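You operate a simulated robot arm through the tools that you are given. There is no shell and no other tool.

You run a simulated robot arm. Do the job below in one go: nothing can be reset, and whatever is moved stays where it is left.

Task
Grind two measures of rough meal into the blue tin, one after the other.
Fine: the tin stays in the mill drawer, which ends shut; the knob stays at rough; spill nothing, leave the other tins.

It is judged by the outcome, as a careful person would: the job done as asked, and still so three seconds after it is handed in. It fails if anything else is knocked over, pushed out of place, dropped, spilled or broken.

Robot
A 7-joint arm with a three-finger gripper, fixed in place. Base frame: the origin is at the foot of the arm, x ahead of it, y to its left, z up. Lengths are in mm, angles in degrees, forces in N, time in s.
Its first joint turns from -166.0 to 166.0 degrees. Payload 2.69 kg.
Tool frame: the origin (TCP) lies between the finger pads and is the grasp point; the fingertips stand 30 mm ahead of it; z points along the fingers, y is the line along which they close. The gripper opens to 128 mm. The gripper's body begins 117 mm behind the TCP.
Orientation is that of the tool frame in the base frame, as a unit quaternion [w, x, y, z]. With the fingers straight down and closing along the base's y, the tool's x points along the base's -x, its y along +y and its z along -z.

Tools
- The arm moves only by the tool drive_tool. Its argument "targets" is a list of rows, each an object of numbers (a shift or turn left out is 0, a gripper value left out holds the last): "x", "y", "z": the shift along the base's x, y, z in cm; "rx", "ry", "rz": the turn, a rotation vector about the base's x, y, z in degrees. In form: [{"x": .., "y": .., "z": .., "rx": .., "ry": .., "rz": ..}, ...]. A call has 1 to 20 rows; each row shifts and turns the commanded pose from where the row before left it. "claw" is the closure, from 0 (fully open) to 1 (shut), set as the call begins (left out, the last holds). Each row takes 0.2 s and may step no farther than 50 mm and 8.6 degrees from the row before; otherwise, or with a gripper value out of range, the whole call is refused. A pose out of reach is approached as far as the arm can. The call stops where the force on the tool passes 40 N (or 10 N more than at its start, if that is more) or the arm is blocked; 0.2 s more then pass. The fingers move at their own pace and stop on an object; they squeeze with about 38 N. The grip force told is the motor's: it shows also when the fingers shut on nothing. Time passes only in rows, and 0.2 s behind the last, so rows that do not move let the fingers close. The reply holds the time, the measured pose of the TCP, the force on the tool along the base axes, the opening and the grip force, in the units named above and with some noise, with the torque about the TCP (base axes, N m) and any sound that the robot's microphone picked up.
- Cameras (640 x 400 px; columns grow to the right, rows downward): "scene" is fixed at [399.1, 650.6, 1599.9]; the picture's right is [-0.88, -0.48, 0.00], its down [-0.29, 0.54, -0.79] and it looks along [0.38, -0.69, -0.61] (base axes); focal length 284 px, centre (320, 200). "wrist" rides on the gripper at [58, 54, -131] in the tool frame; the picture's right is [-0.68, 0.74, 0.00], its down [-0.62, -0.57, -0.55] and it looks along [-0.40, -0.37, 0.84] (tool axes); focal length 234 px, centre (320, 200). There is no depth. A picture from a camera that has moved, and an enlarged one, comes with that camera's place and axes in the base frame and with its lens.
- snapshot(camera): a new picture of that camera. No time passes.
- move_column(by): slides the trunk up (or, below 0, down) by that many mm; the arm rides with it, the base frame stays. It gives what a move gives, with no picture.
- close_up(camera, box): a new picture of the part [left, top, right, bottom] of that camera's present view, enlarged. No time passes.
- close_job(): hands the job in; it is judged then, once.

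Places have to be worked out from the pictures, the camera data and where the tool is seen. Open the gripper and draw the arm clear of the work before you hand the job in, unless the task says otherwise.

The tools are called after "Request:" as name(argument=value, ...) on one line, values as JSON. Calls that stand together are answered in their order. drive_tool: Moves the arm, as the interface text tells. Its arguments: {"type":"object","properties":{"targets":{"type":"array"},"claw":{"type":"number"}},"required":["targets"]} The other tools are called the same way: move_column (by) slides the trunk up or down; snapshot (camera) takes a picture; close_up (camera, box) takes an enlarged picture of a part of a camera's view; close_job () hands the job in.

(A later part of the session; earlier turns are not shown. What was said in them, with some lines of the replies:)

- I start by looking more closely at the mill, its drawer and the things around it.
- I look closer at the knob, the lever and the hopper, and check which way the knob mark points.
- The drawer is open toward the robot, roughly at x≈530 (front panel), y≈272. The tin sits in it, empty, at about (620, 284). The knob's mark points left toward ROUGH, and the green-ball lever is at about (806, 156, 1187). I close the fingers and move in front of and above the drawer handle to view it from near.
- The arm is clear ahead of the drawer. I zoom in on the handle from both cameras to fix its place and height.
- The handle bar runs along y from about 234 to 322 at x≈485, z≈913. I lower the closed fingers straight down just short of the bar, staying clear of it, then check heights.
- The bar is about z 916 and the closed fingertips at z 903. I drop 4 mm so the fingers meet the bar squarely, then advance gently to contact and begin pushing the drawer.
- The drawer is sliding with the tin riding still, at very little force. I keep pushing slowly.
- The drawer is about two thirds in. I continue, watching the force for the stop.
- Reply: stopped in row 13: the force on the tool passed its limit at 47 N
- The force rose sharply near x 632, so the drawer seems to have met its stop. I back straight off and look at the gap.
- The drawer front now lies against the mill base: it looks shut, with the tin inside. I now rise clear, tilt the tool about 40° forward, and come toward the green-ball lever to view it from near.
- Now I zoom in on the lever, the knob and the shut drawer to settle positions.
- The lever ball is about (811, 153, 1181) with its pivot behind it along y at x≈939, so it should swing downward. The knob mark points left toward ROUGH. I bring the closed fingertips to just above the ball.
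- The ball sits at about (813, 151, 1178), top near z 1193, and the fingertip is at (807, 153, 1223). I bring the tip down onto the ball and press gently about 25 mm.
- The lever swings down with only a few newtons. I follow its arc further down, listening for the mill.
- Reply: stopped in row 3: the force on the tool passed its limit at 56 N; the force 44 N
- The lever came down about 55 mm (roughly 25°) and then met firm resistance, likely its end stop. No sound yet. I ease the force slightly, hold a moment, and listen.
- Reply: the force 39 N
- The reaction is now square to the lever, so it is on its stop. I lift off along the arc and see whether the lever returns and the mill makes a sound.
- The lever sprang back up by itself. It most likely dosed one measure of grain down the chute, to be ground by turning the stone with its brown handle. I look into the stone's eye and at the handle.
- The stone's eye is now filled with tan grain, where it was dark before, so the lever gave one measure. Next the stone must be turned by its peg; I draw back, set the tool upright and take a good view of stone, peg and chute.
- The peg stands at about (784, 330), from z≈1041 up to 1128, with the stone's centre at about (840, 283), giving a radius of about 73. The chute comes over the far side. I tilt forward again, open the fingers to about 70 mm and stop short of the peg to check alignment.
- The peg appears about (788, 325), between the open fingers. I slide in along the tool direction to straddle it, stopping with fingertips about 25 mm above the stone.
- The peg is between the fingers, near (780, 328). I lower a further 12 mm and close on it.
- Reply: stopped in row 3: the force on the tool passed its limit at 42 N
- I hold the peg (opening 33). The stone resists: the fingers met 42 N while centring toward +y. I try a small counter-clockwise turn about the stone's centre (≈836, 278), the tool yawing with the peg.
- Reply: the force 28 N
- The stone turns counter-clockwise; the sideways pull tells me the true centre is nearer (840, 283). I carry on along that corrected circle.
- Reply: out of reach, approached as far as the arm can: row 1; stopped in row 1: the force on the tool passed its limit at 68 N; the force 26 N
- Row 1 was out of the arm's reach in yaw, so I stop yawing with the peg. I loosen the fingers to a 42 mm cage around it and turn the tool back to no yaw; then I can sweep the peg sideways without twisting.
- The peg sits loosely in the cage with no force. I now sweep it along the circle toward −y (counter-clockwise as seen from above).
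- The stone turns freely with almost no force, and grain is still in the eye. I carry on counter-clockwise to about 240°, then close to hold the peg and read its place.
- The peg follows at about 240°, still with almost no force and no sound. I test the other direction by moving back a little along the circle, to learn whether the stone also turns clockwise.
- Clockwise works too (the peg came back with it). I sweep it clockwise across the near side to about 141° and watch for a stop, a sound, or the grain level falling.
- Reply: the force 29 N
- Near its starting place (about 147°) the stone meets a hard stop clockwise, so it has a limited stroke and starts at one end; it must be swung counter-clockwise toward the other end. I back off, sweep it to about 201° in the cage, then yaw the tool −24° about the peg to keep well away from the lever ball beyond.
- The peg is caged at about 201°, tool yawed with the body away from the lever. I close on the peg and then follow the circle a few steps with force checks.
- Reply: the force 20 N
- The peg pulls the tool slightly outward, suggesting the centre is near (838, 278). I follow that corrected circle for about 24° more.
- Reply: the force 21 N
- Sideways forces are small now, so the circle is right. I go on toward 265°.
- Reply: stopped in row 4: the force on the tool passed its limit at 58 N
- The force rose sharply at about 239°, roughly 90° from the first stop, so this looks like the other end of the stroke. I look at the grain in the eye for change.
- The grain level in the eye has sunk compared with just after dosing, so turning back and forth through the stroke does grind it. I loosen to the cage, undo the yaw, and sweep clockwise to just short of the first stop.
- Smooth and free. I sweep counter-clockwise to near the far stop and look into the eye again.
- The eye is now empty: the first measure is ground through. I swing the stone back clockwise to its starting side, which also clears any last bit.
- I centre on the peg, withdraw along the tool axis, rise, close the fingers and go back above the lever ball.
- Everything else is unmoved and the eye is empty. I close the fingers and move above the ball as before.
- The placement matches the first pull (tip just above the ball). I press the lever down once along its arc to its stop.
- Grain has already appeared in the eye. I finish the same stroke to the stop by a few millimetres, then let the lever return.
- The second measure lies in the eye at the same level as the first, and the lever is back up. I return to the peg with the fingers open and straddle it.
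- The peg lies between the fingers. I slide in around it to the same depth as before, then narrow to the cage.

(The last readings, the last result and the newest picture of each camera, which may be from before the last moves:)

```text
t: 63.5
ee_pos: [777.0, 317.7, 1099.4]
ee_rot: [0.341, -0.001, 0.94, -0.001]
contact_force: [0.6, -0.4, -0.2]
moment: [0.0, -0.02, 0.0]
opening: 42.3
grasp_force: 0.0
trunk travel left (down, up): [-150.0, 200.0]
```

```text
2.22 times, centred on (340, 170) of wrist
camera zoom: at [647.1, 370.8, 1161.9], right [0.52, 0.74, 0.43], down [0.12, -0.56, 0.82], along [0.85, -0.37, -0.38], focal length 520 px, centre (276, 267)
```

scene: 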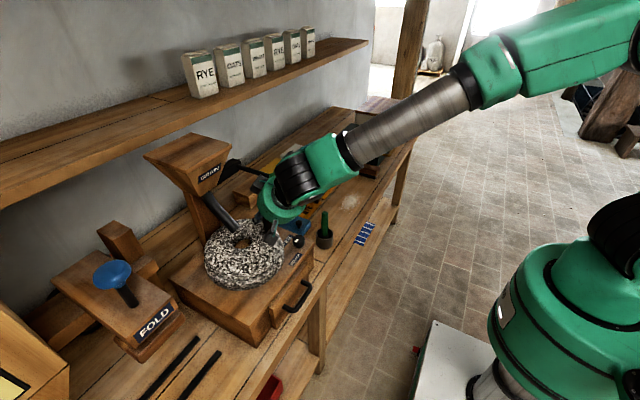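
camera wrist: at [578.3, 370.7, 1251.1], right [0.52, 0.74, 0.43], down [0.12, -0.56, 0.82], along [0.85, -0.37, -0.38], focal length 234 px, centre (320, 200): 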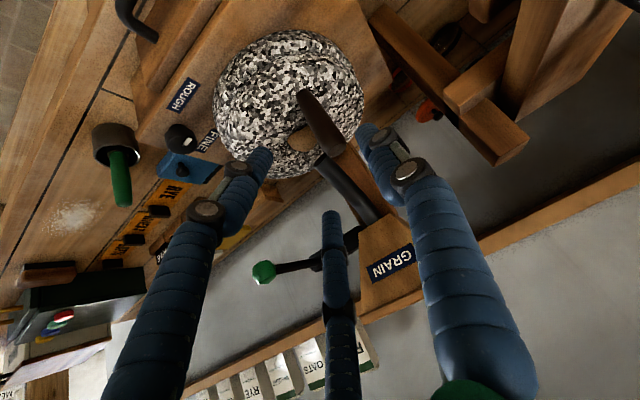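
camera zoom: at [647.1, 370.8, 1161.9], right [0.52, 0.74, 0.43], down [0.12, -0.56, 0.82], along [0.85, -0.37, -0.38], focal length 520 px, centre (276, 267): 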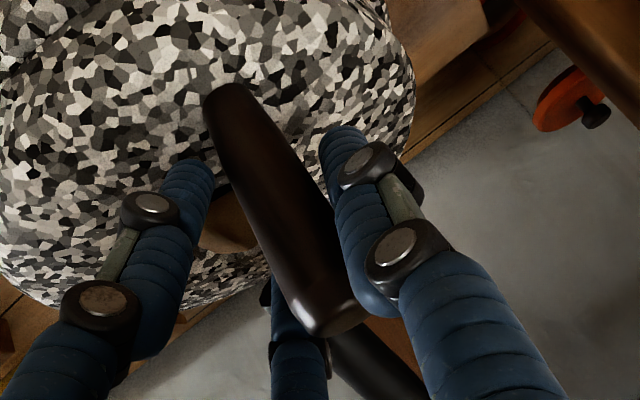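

The peg is caged. First counter-clockwise stroke of the second measure.

Request:
drive_tool(targets=[{"x": -0.14, "y": -0.82}, {"x": -0.39, "y": -0.79}, {"x": -0.33, "y": -0.94}, {"x": -0.19, "y": -0.98}, {"x": -0.05, "y": -0.99}, {"x": 0.09, "y": -1.0}, {"x": 0.22, "y": -0.97}, {"x": 0.36, "y": -0.93}, {"x": 0.48, "y": -0.87}, {"x": 0.6, "y": -0.8}, {"x": 0.71, "y": -0.71}, {"x": 0.5, "y": -0.4}], claw=0.67)

Request:
drive_tool(targets=[{"x": -0.3, "y": 0.7}, {"x": -0.21, "y": 0.6}, {"x": -0.71, "y": 0.71}, {"x": -0.6, "y": 0.8}, {"x": -0.48, "y": 0.87}, {"x": -0.36, "y": 0.93}, {"x": -0.22, "y": 0.97}, {"x": -0.09, "y": 1.0}, {"x": 0.05, "y": 0.99}, {"x": 0.19, "y": 0.98}, {"x": 0.33, "y": 0.94}, {"x": 0.39, "y": 0.78}, {"x": 0.19, "y": 0.32}], claw=0.67)

Request:
close_up(camera="scene", box=[180, 170, 340, 300])

```text
t: 66.1
ee_pos: [794.9, 217.7, 1098.8]
ee_rot: [0.34, -0.002, 0.94, -0.001]
contact_force: [-4.7, 11.8, -1.8]
moment: [-0.31, -0.09, -0.02]
opening: 52.5
grasp_force: 6.4
trunk travel left (down, up): [-150.0, 200.0]
```

```text
t: 68.9
ee_pos: [776.8, 321.7, 1099.4]
ee_rot: [0.341, -0.001, 0.94, 0.0]
contact_force: [0.2, 0.4, 0.7]
moment: [0.02, -0.02, 0.03]
opening: 42.7
grasp_force: 0.6
trunk travel left (down, up): [-150.0, 200.0]
```

```text
3.08 times, centred on (260, 235) of scene
camera zoom: at [399.1, 650.6, 1599.9], right [-0.88, -0.48, 0.0], down [-0.29, 0.54, -0.79], along [0.38, -0.69, -0.61], focal length 874 px, centre (505, 92)
```

zoom: 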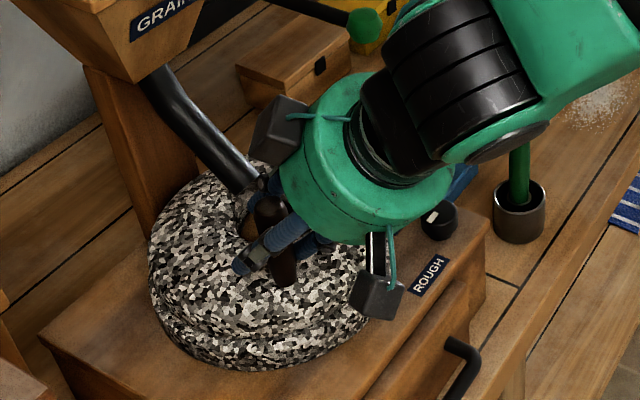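

One full to-and-fro is done smoothly. I make another pair and then another counter-clockwise stroke, and look into the eye.

Request:
drive_tool(targets=[{"x": -0.05, "y": -0.6}, {"x": -0.09, "y": -0.61}, {"x": -0.39, "y": -0.79}, {"x": -0.33, "y": -0.94}, {"x": -0.19, "y": -0.98}, {"x": -0.05, "y": -0.99}, {"x": 0.09, "y": -1.0}, {"x": 0.22, "y": -0.97}, {"x": 0.36, "y": -0.93}, {"x": 0.48, "y": -0.87}, {"x": 0.6, "y": -0.8}, {"x": 0.71, "y": -0.71}, {"x": 0.5, "y": -0.4}], claw=0.67)

Request:
close_up(camera="scene", box=[220, 210, 280, 260])

Request:
drive_tool(targets=[{"x": -0.3, "y": 0.7}, {"x": -0.21, "y": 0.6}, {"x": -0.71, "y": 0.71}, {"x": -0.6, "y": 0.8}, {"x": -0.48, "y": 0.87}, {"x": -0.36, "y": 0.93}, {"x": -0.22, "y": 0.97}, {"x": -0.09, "y": 1.0}, {"x": 0.05, "y": 0.99}, {"x": 0.19, "y": 0.98}, {"x": 0.33, "y": 0.94}, {"x": 0.39, "y": 0.78}, {"x": 0.19, "y": 0.32}], claw=0.67)

Request:
drive_tool(targets=[{"x": -0.05, "y": -0.6}, {"x": -0.09, "y": -0.61}, {"x": -0.39, "y": -0.79}, {"x": -0.33, "y": -0.94}, {"x": -0.19, "y": -0.98}, {"x": -0.05, "y": -0.99}, {"x": 0.09, "y": -1.0}, {"x": 0.22, "y": -0.97}, {"x": 0.36, "y": -0.93}, {"x": 0.48, "y": -0.87}, {"x": 0.6, "y": -0.8}, {"x": 0.71, "y": -0.71}, {"x": 0.5, "y": -0.4}], claw=0.67)

Request:
close_up(camera="scene", box=[220, 210, 280, 260])

```text
t: 71.7
ee_pos: [796.5, 216.7, 1098.7]
ee_rot: [0.34, -0.001, 0.94, -0.001]
contact_force: [-0.6, 12.0, -2.8]
moment: [-0.32, 0.14, -0.15]
opening: 51.9
grasp_force: 6.3
trunk travel left (down, up): [-150.0, 200.0]
```

```text
8.00 times, centred on (250, 235) of scene
camera zoom: at [399.1, 650.6, 1599.9], right [-0.88, -0.48, 0.0], down [-0.29, 0.54, -0.79], along [0.38, -0.69, -0.61], focal length 2274 px, centre (880, -80)
```

zoom: 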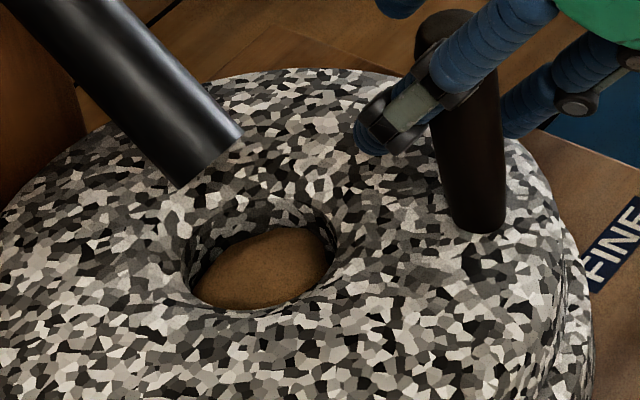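

```text
t: 74.5
ee_pos: [777.9, 321.6, 1099.0]
ee_rot: [0.34, -0.001, 0.94, -0.001]
contact_force: [-0.1, -0.6, 1.2]
moment: [-0.04, -0.02, -0.05]
opening: 42.9
grasp_force: 0.2
trunk travel left (down, up): [-150.0, 200.0]
```

```text
t: 77.3
ee_pos: [794.8, 216.7, 1099.2]
ee_rot: [0.34, -0.002, 0.94, -0.001]
contact_force: [-3.5, 11.4, -2.6]
moment: [-0.25, -0.17, -0.09]
opening: 52.0
grasp_force: 6.3
trunk travel left (down, up): [-150.0, 200.0]
```

```text
8.00 times, centred on (250, 235) of scene
camera zoom: at [399.1, 650.6, 1599.9], right [-0.88, -0.48, 0.0], down [-0.29, 0.54, -0.79], along [0.38, -0.69, -0.61], focal length 2274 px, centre (880, -80)
```

zoom: 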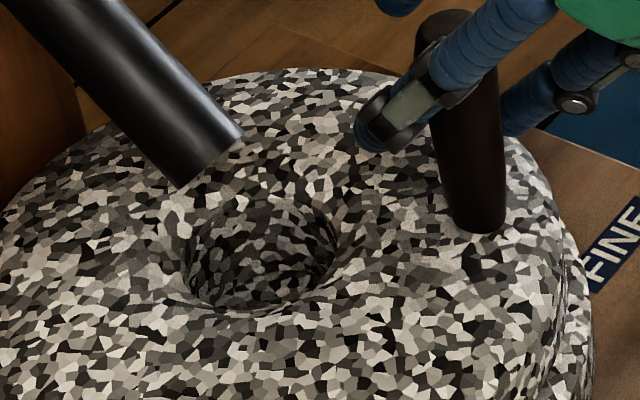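

The eye is empty again: the second measure is ground too. I swing the stone back to its starting side and withdraw from the peg.

Request:
drive_tool(targets=[{"x": -0.3, "y": 0.7}, {"x": -0.21, "y": 0.6}, {"x": -0.71, "y": 0.71}, {"x": -0.6, "y": 0.8}, {"x": -0.48, "y": 0.87}, {"x": -0.36, "y": 0.93}, {"x": -0.22, "y": 0.97}, {"x": -0.09, "y": 1.0}, {"x": 0.05, "y": 0.99}, {"x": 0.19, "y": 0.98}, {"x": 0.33, "y": 0.94}, {"x": 0.39, "y": 0.78}, {"x": 0.1, "y": 0.2}, {"y": -0.35}], claw=0.67)

Request:
drive_tool(targets=[{"x": -1.7, "z": 2.0}, {"x": -1.8, "z": 2.2}, {"x": -1.8, "z": 2.2}, {"x": -1.8, "z": 2.2}, {"x": -2.0, "z": 3.0}, {"x": -2.0, "z": 3.0, "ry": 8}, {"x": -3.0, "z": 2.0, "ry": 8}, {"x": -3.0, "z": 1.0, "ry": 8}, {"x": -2.0, "ry": 8}, {"x": -2.0, "ry": 7.5}, {}], claw=0.5)

Request:
snapshot(camera="wrist")

Request:
snapshot(camera="scene")

```text
t: 80.3
ee_pos: [776.5, 315.7, 1098.6]
ee_rot: [0.341, -0.001, 0.94, -0.001]
contact_force: [0.3, 0.2, -0.1]
moment: [-0.02, 0.03, -0.01]
opening: 42.2
grasp_force: 0.0
trunk travel left (down, up): [-150.0, 200.0]
```

```text
t: 82.7
ee_pos: [566.9, 316.1, 1273.4]
ee_rot: [0.002, -0.001, 1.0, 0.0]
contact_force: [0.6, 0.1, 0.7]
moment: [0.0, -0.01, -0.02]
opening: 63.8
grasp_force: 0.1
trunk travel left (down, up): [-150.0, 200.0]
```

```text
taken
camera wrist: at [507.1, 370.0, 1405.0], right [0.67, 0.74, 0.0], down [0.61, -0.56, 0.55], along [0.41, -0.37, -0.83], focal length 234 px, centre (320, 200)
```

wrist: 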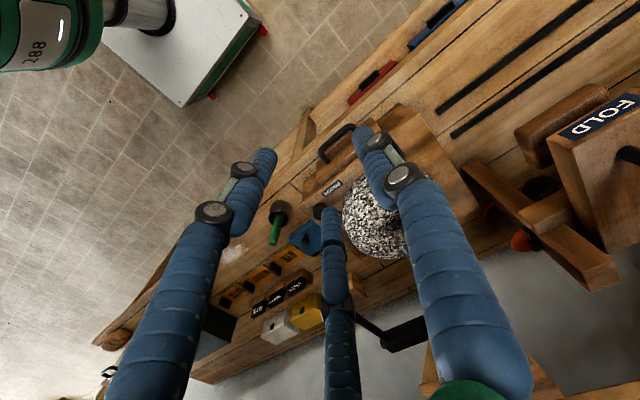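

```text
taken
```

scene: 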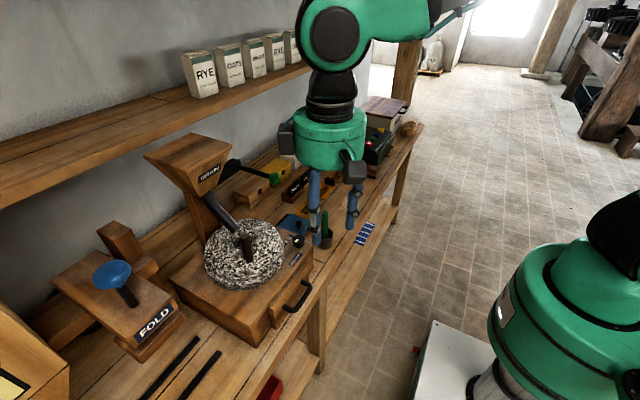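

The arm is clear. I check the drawer's fit, the table around the mill for spills, the empty eye and the knob.

Request:
close_up(camera="scene", box=[240, 220, 340, 350])

Request:
close_up(camera="scene", box=[180, 130, 310, 300])

Request:
close_up(camera="wrist", box=[270, 90, 470, 220])

Request:
close_up(camera="scene", box=[280, 225, 320, 265])

```text
3.08 times, centred on (290, 285) of scene
camera zoom: at [399.1, 650.6, 1599.9], right [-0.88, -0.48, 0.0], down [-0.29, 0.54, -0.79], along [0.38, -0.69, -0.61], focal length 874 px, centre (412, -62)
```

zoom: 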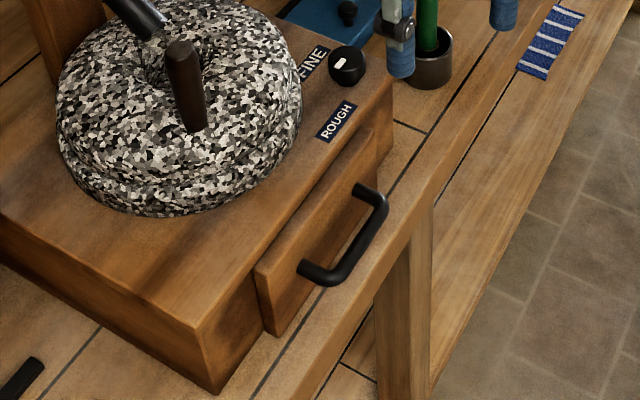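

```text
2.35 times, centred on (245, 215) of scene
camera zoom: at [399.1, 650.6, 1599.9], right [-0.88, -0.48, 0.0], down [-0.29, 0.54, -0.79], along [0.38, -0.69, -0.61], focal length 669 px, centre (496, 165)
```

zoom: 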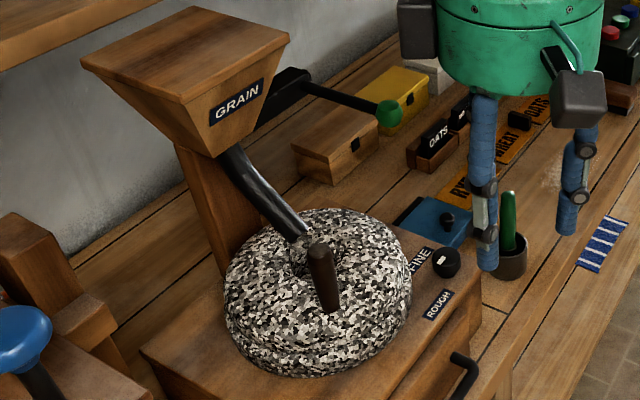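

```text
3.08 times, centred on (370, 155) of wrist
camera zoom: at [507.1, 370.0, 1405.0], right [0.67, 0.74, 0.0], down [0.61, -0.56, 0.55], along [0.41, -0.37, -0.83], focal length 720 px, centre (166, 338)
```

zoom: 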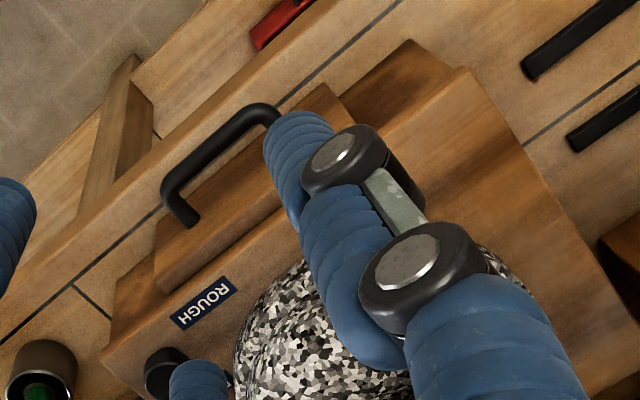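

```text
10.00 times, centred on (300, 245) of scene
camera zoom: at [399.1, 650.6, 1599.9], right [-0.88, -0.48, 0.0], down [-0.29, 0.54, -0.79], along [0.38, -0.69, -0.61], focal length 2842 px, centre (520, -250)
```

zoom: 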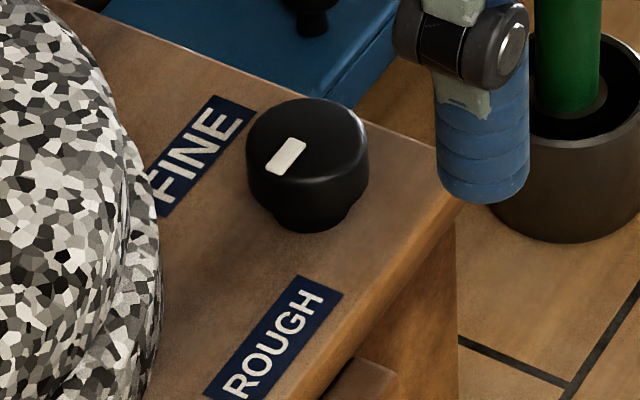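

The drawer front is flush and shut, the knob mark is unchanged, the lever and stone are at rest. The eye is empty, and nothing is spilled or moved. I raise the arm further away and open the gripper.

Request:
drive_tool(targets=[{"x": -2.0, "z": 4.0}, {"x": -2.0, "z": 4.0}, {"x": -2.0, "z": 4.0}, {"x": -2.0, "z": 2.0}, {}, {}], claw=0)

Request:
snapshot(camera="scene")

Request:
close_up(camera="wrist", box=[250, 40, 570, 240])

```text
t: 84.1
ee_pos: [487.0, 316.3, 1414.1]
ee_rot: [0.003, -0.001, 1.0, -0.001]
contact_force: [0.5, -0.5, -0.6]
moment: [-0.03, 0.04, 0.03]
opening: 128.1
grasp_force: 0.2
trunk travel left (down, up): [-150.0, 200.0]
```

```text
taken
```

scene: 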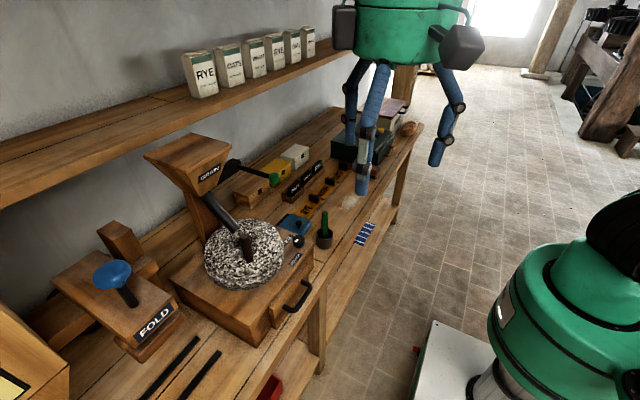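

```text
2.00 times, centred on (410, 140) of wrist
camera zoom: at [427.2, 369.7, 1545.3], right [0.67, 0.74, 0.0], down [0.61, -0.56, 0.55], along [0.41, -0.37, -0.83], focal length 468 px, centre (140, 320)
```

zoom: 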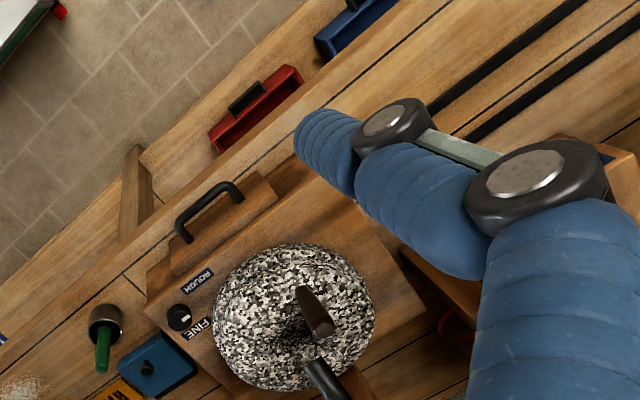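

The eye is empty, the drawer is shut, nothing around the mill is disturbed, and the arm is clear with the gripper open. I hand the job in.

Request:
close_job()

```text
The job is handed in.
```

I ground two measures of rough meal, one after the other, and handed the job in. I did not open the drawer afterwards, so I haven't seen the meal in the tin itself.

- **Grinding:** I pulled the lever once for each measure. I then swung the stone back and forth until the grain in its eye was gone, before dosing the second.
- **Drawer and tin:** I pushed the drawer in, with the blue tin inside, until it hit its stop. The front sits flush against the mill, and the tin stayed in the drawer throughout.
- **Knob:** I never touched it. Its mark points the same way as at the start, closer to ROUGH than to FINE, which I took to be the rough setting.
- **Everything else:** In the final pictures nothing is spilled or moved, the other tins are where they were, and the arm is clear with the gripper open.
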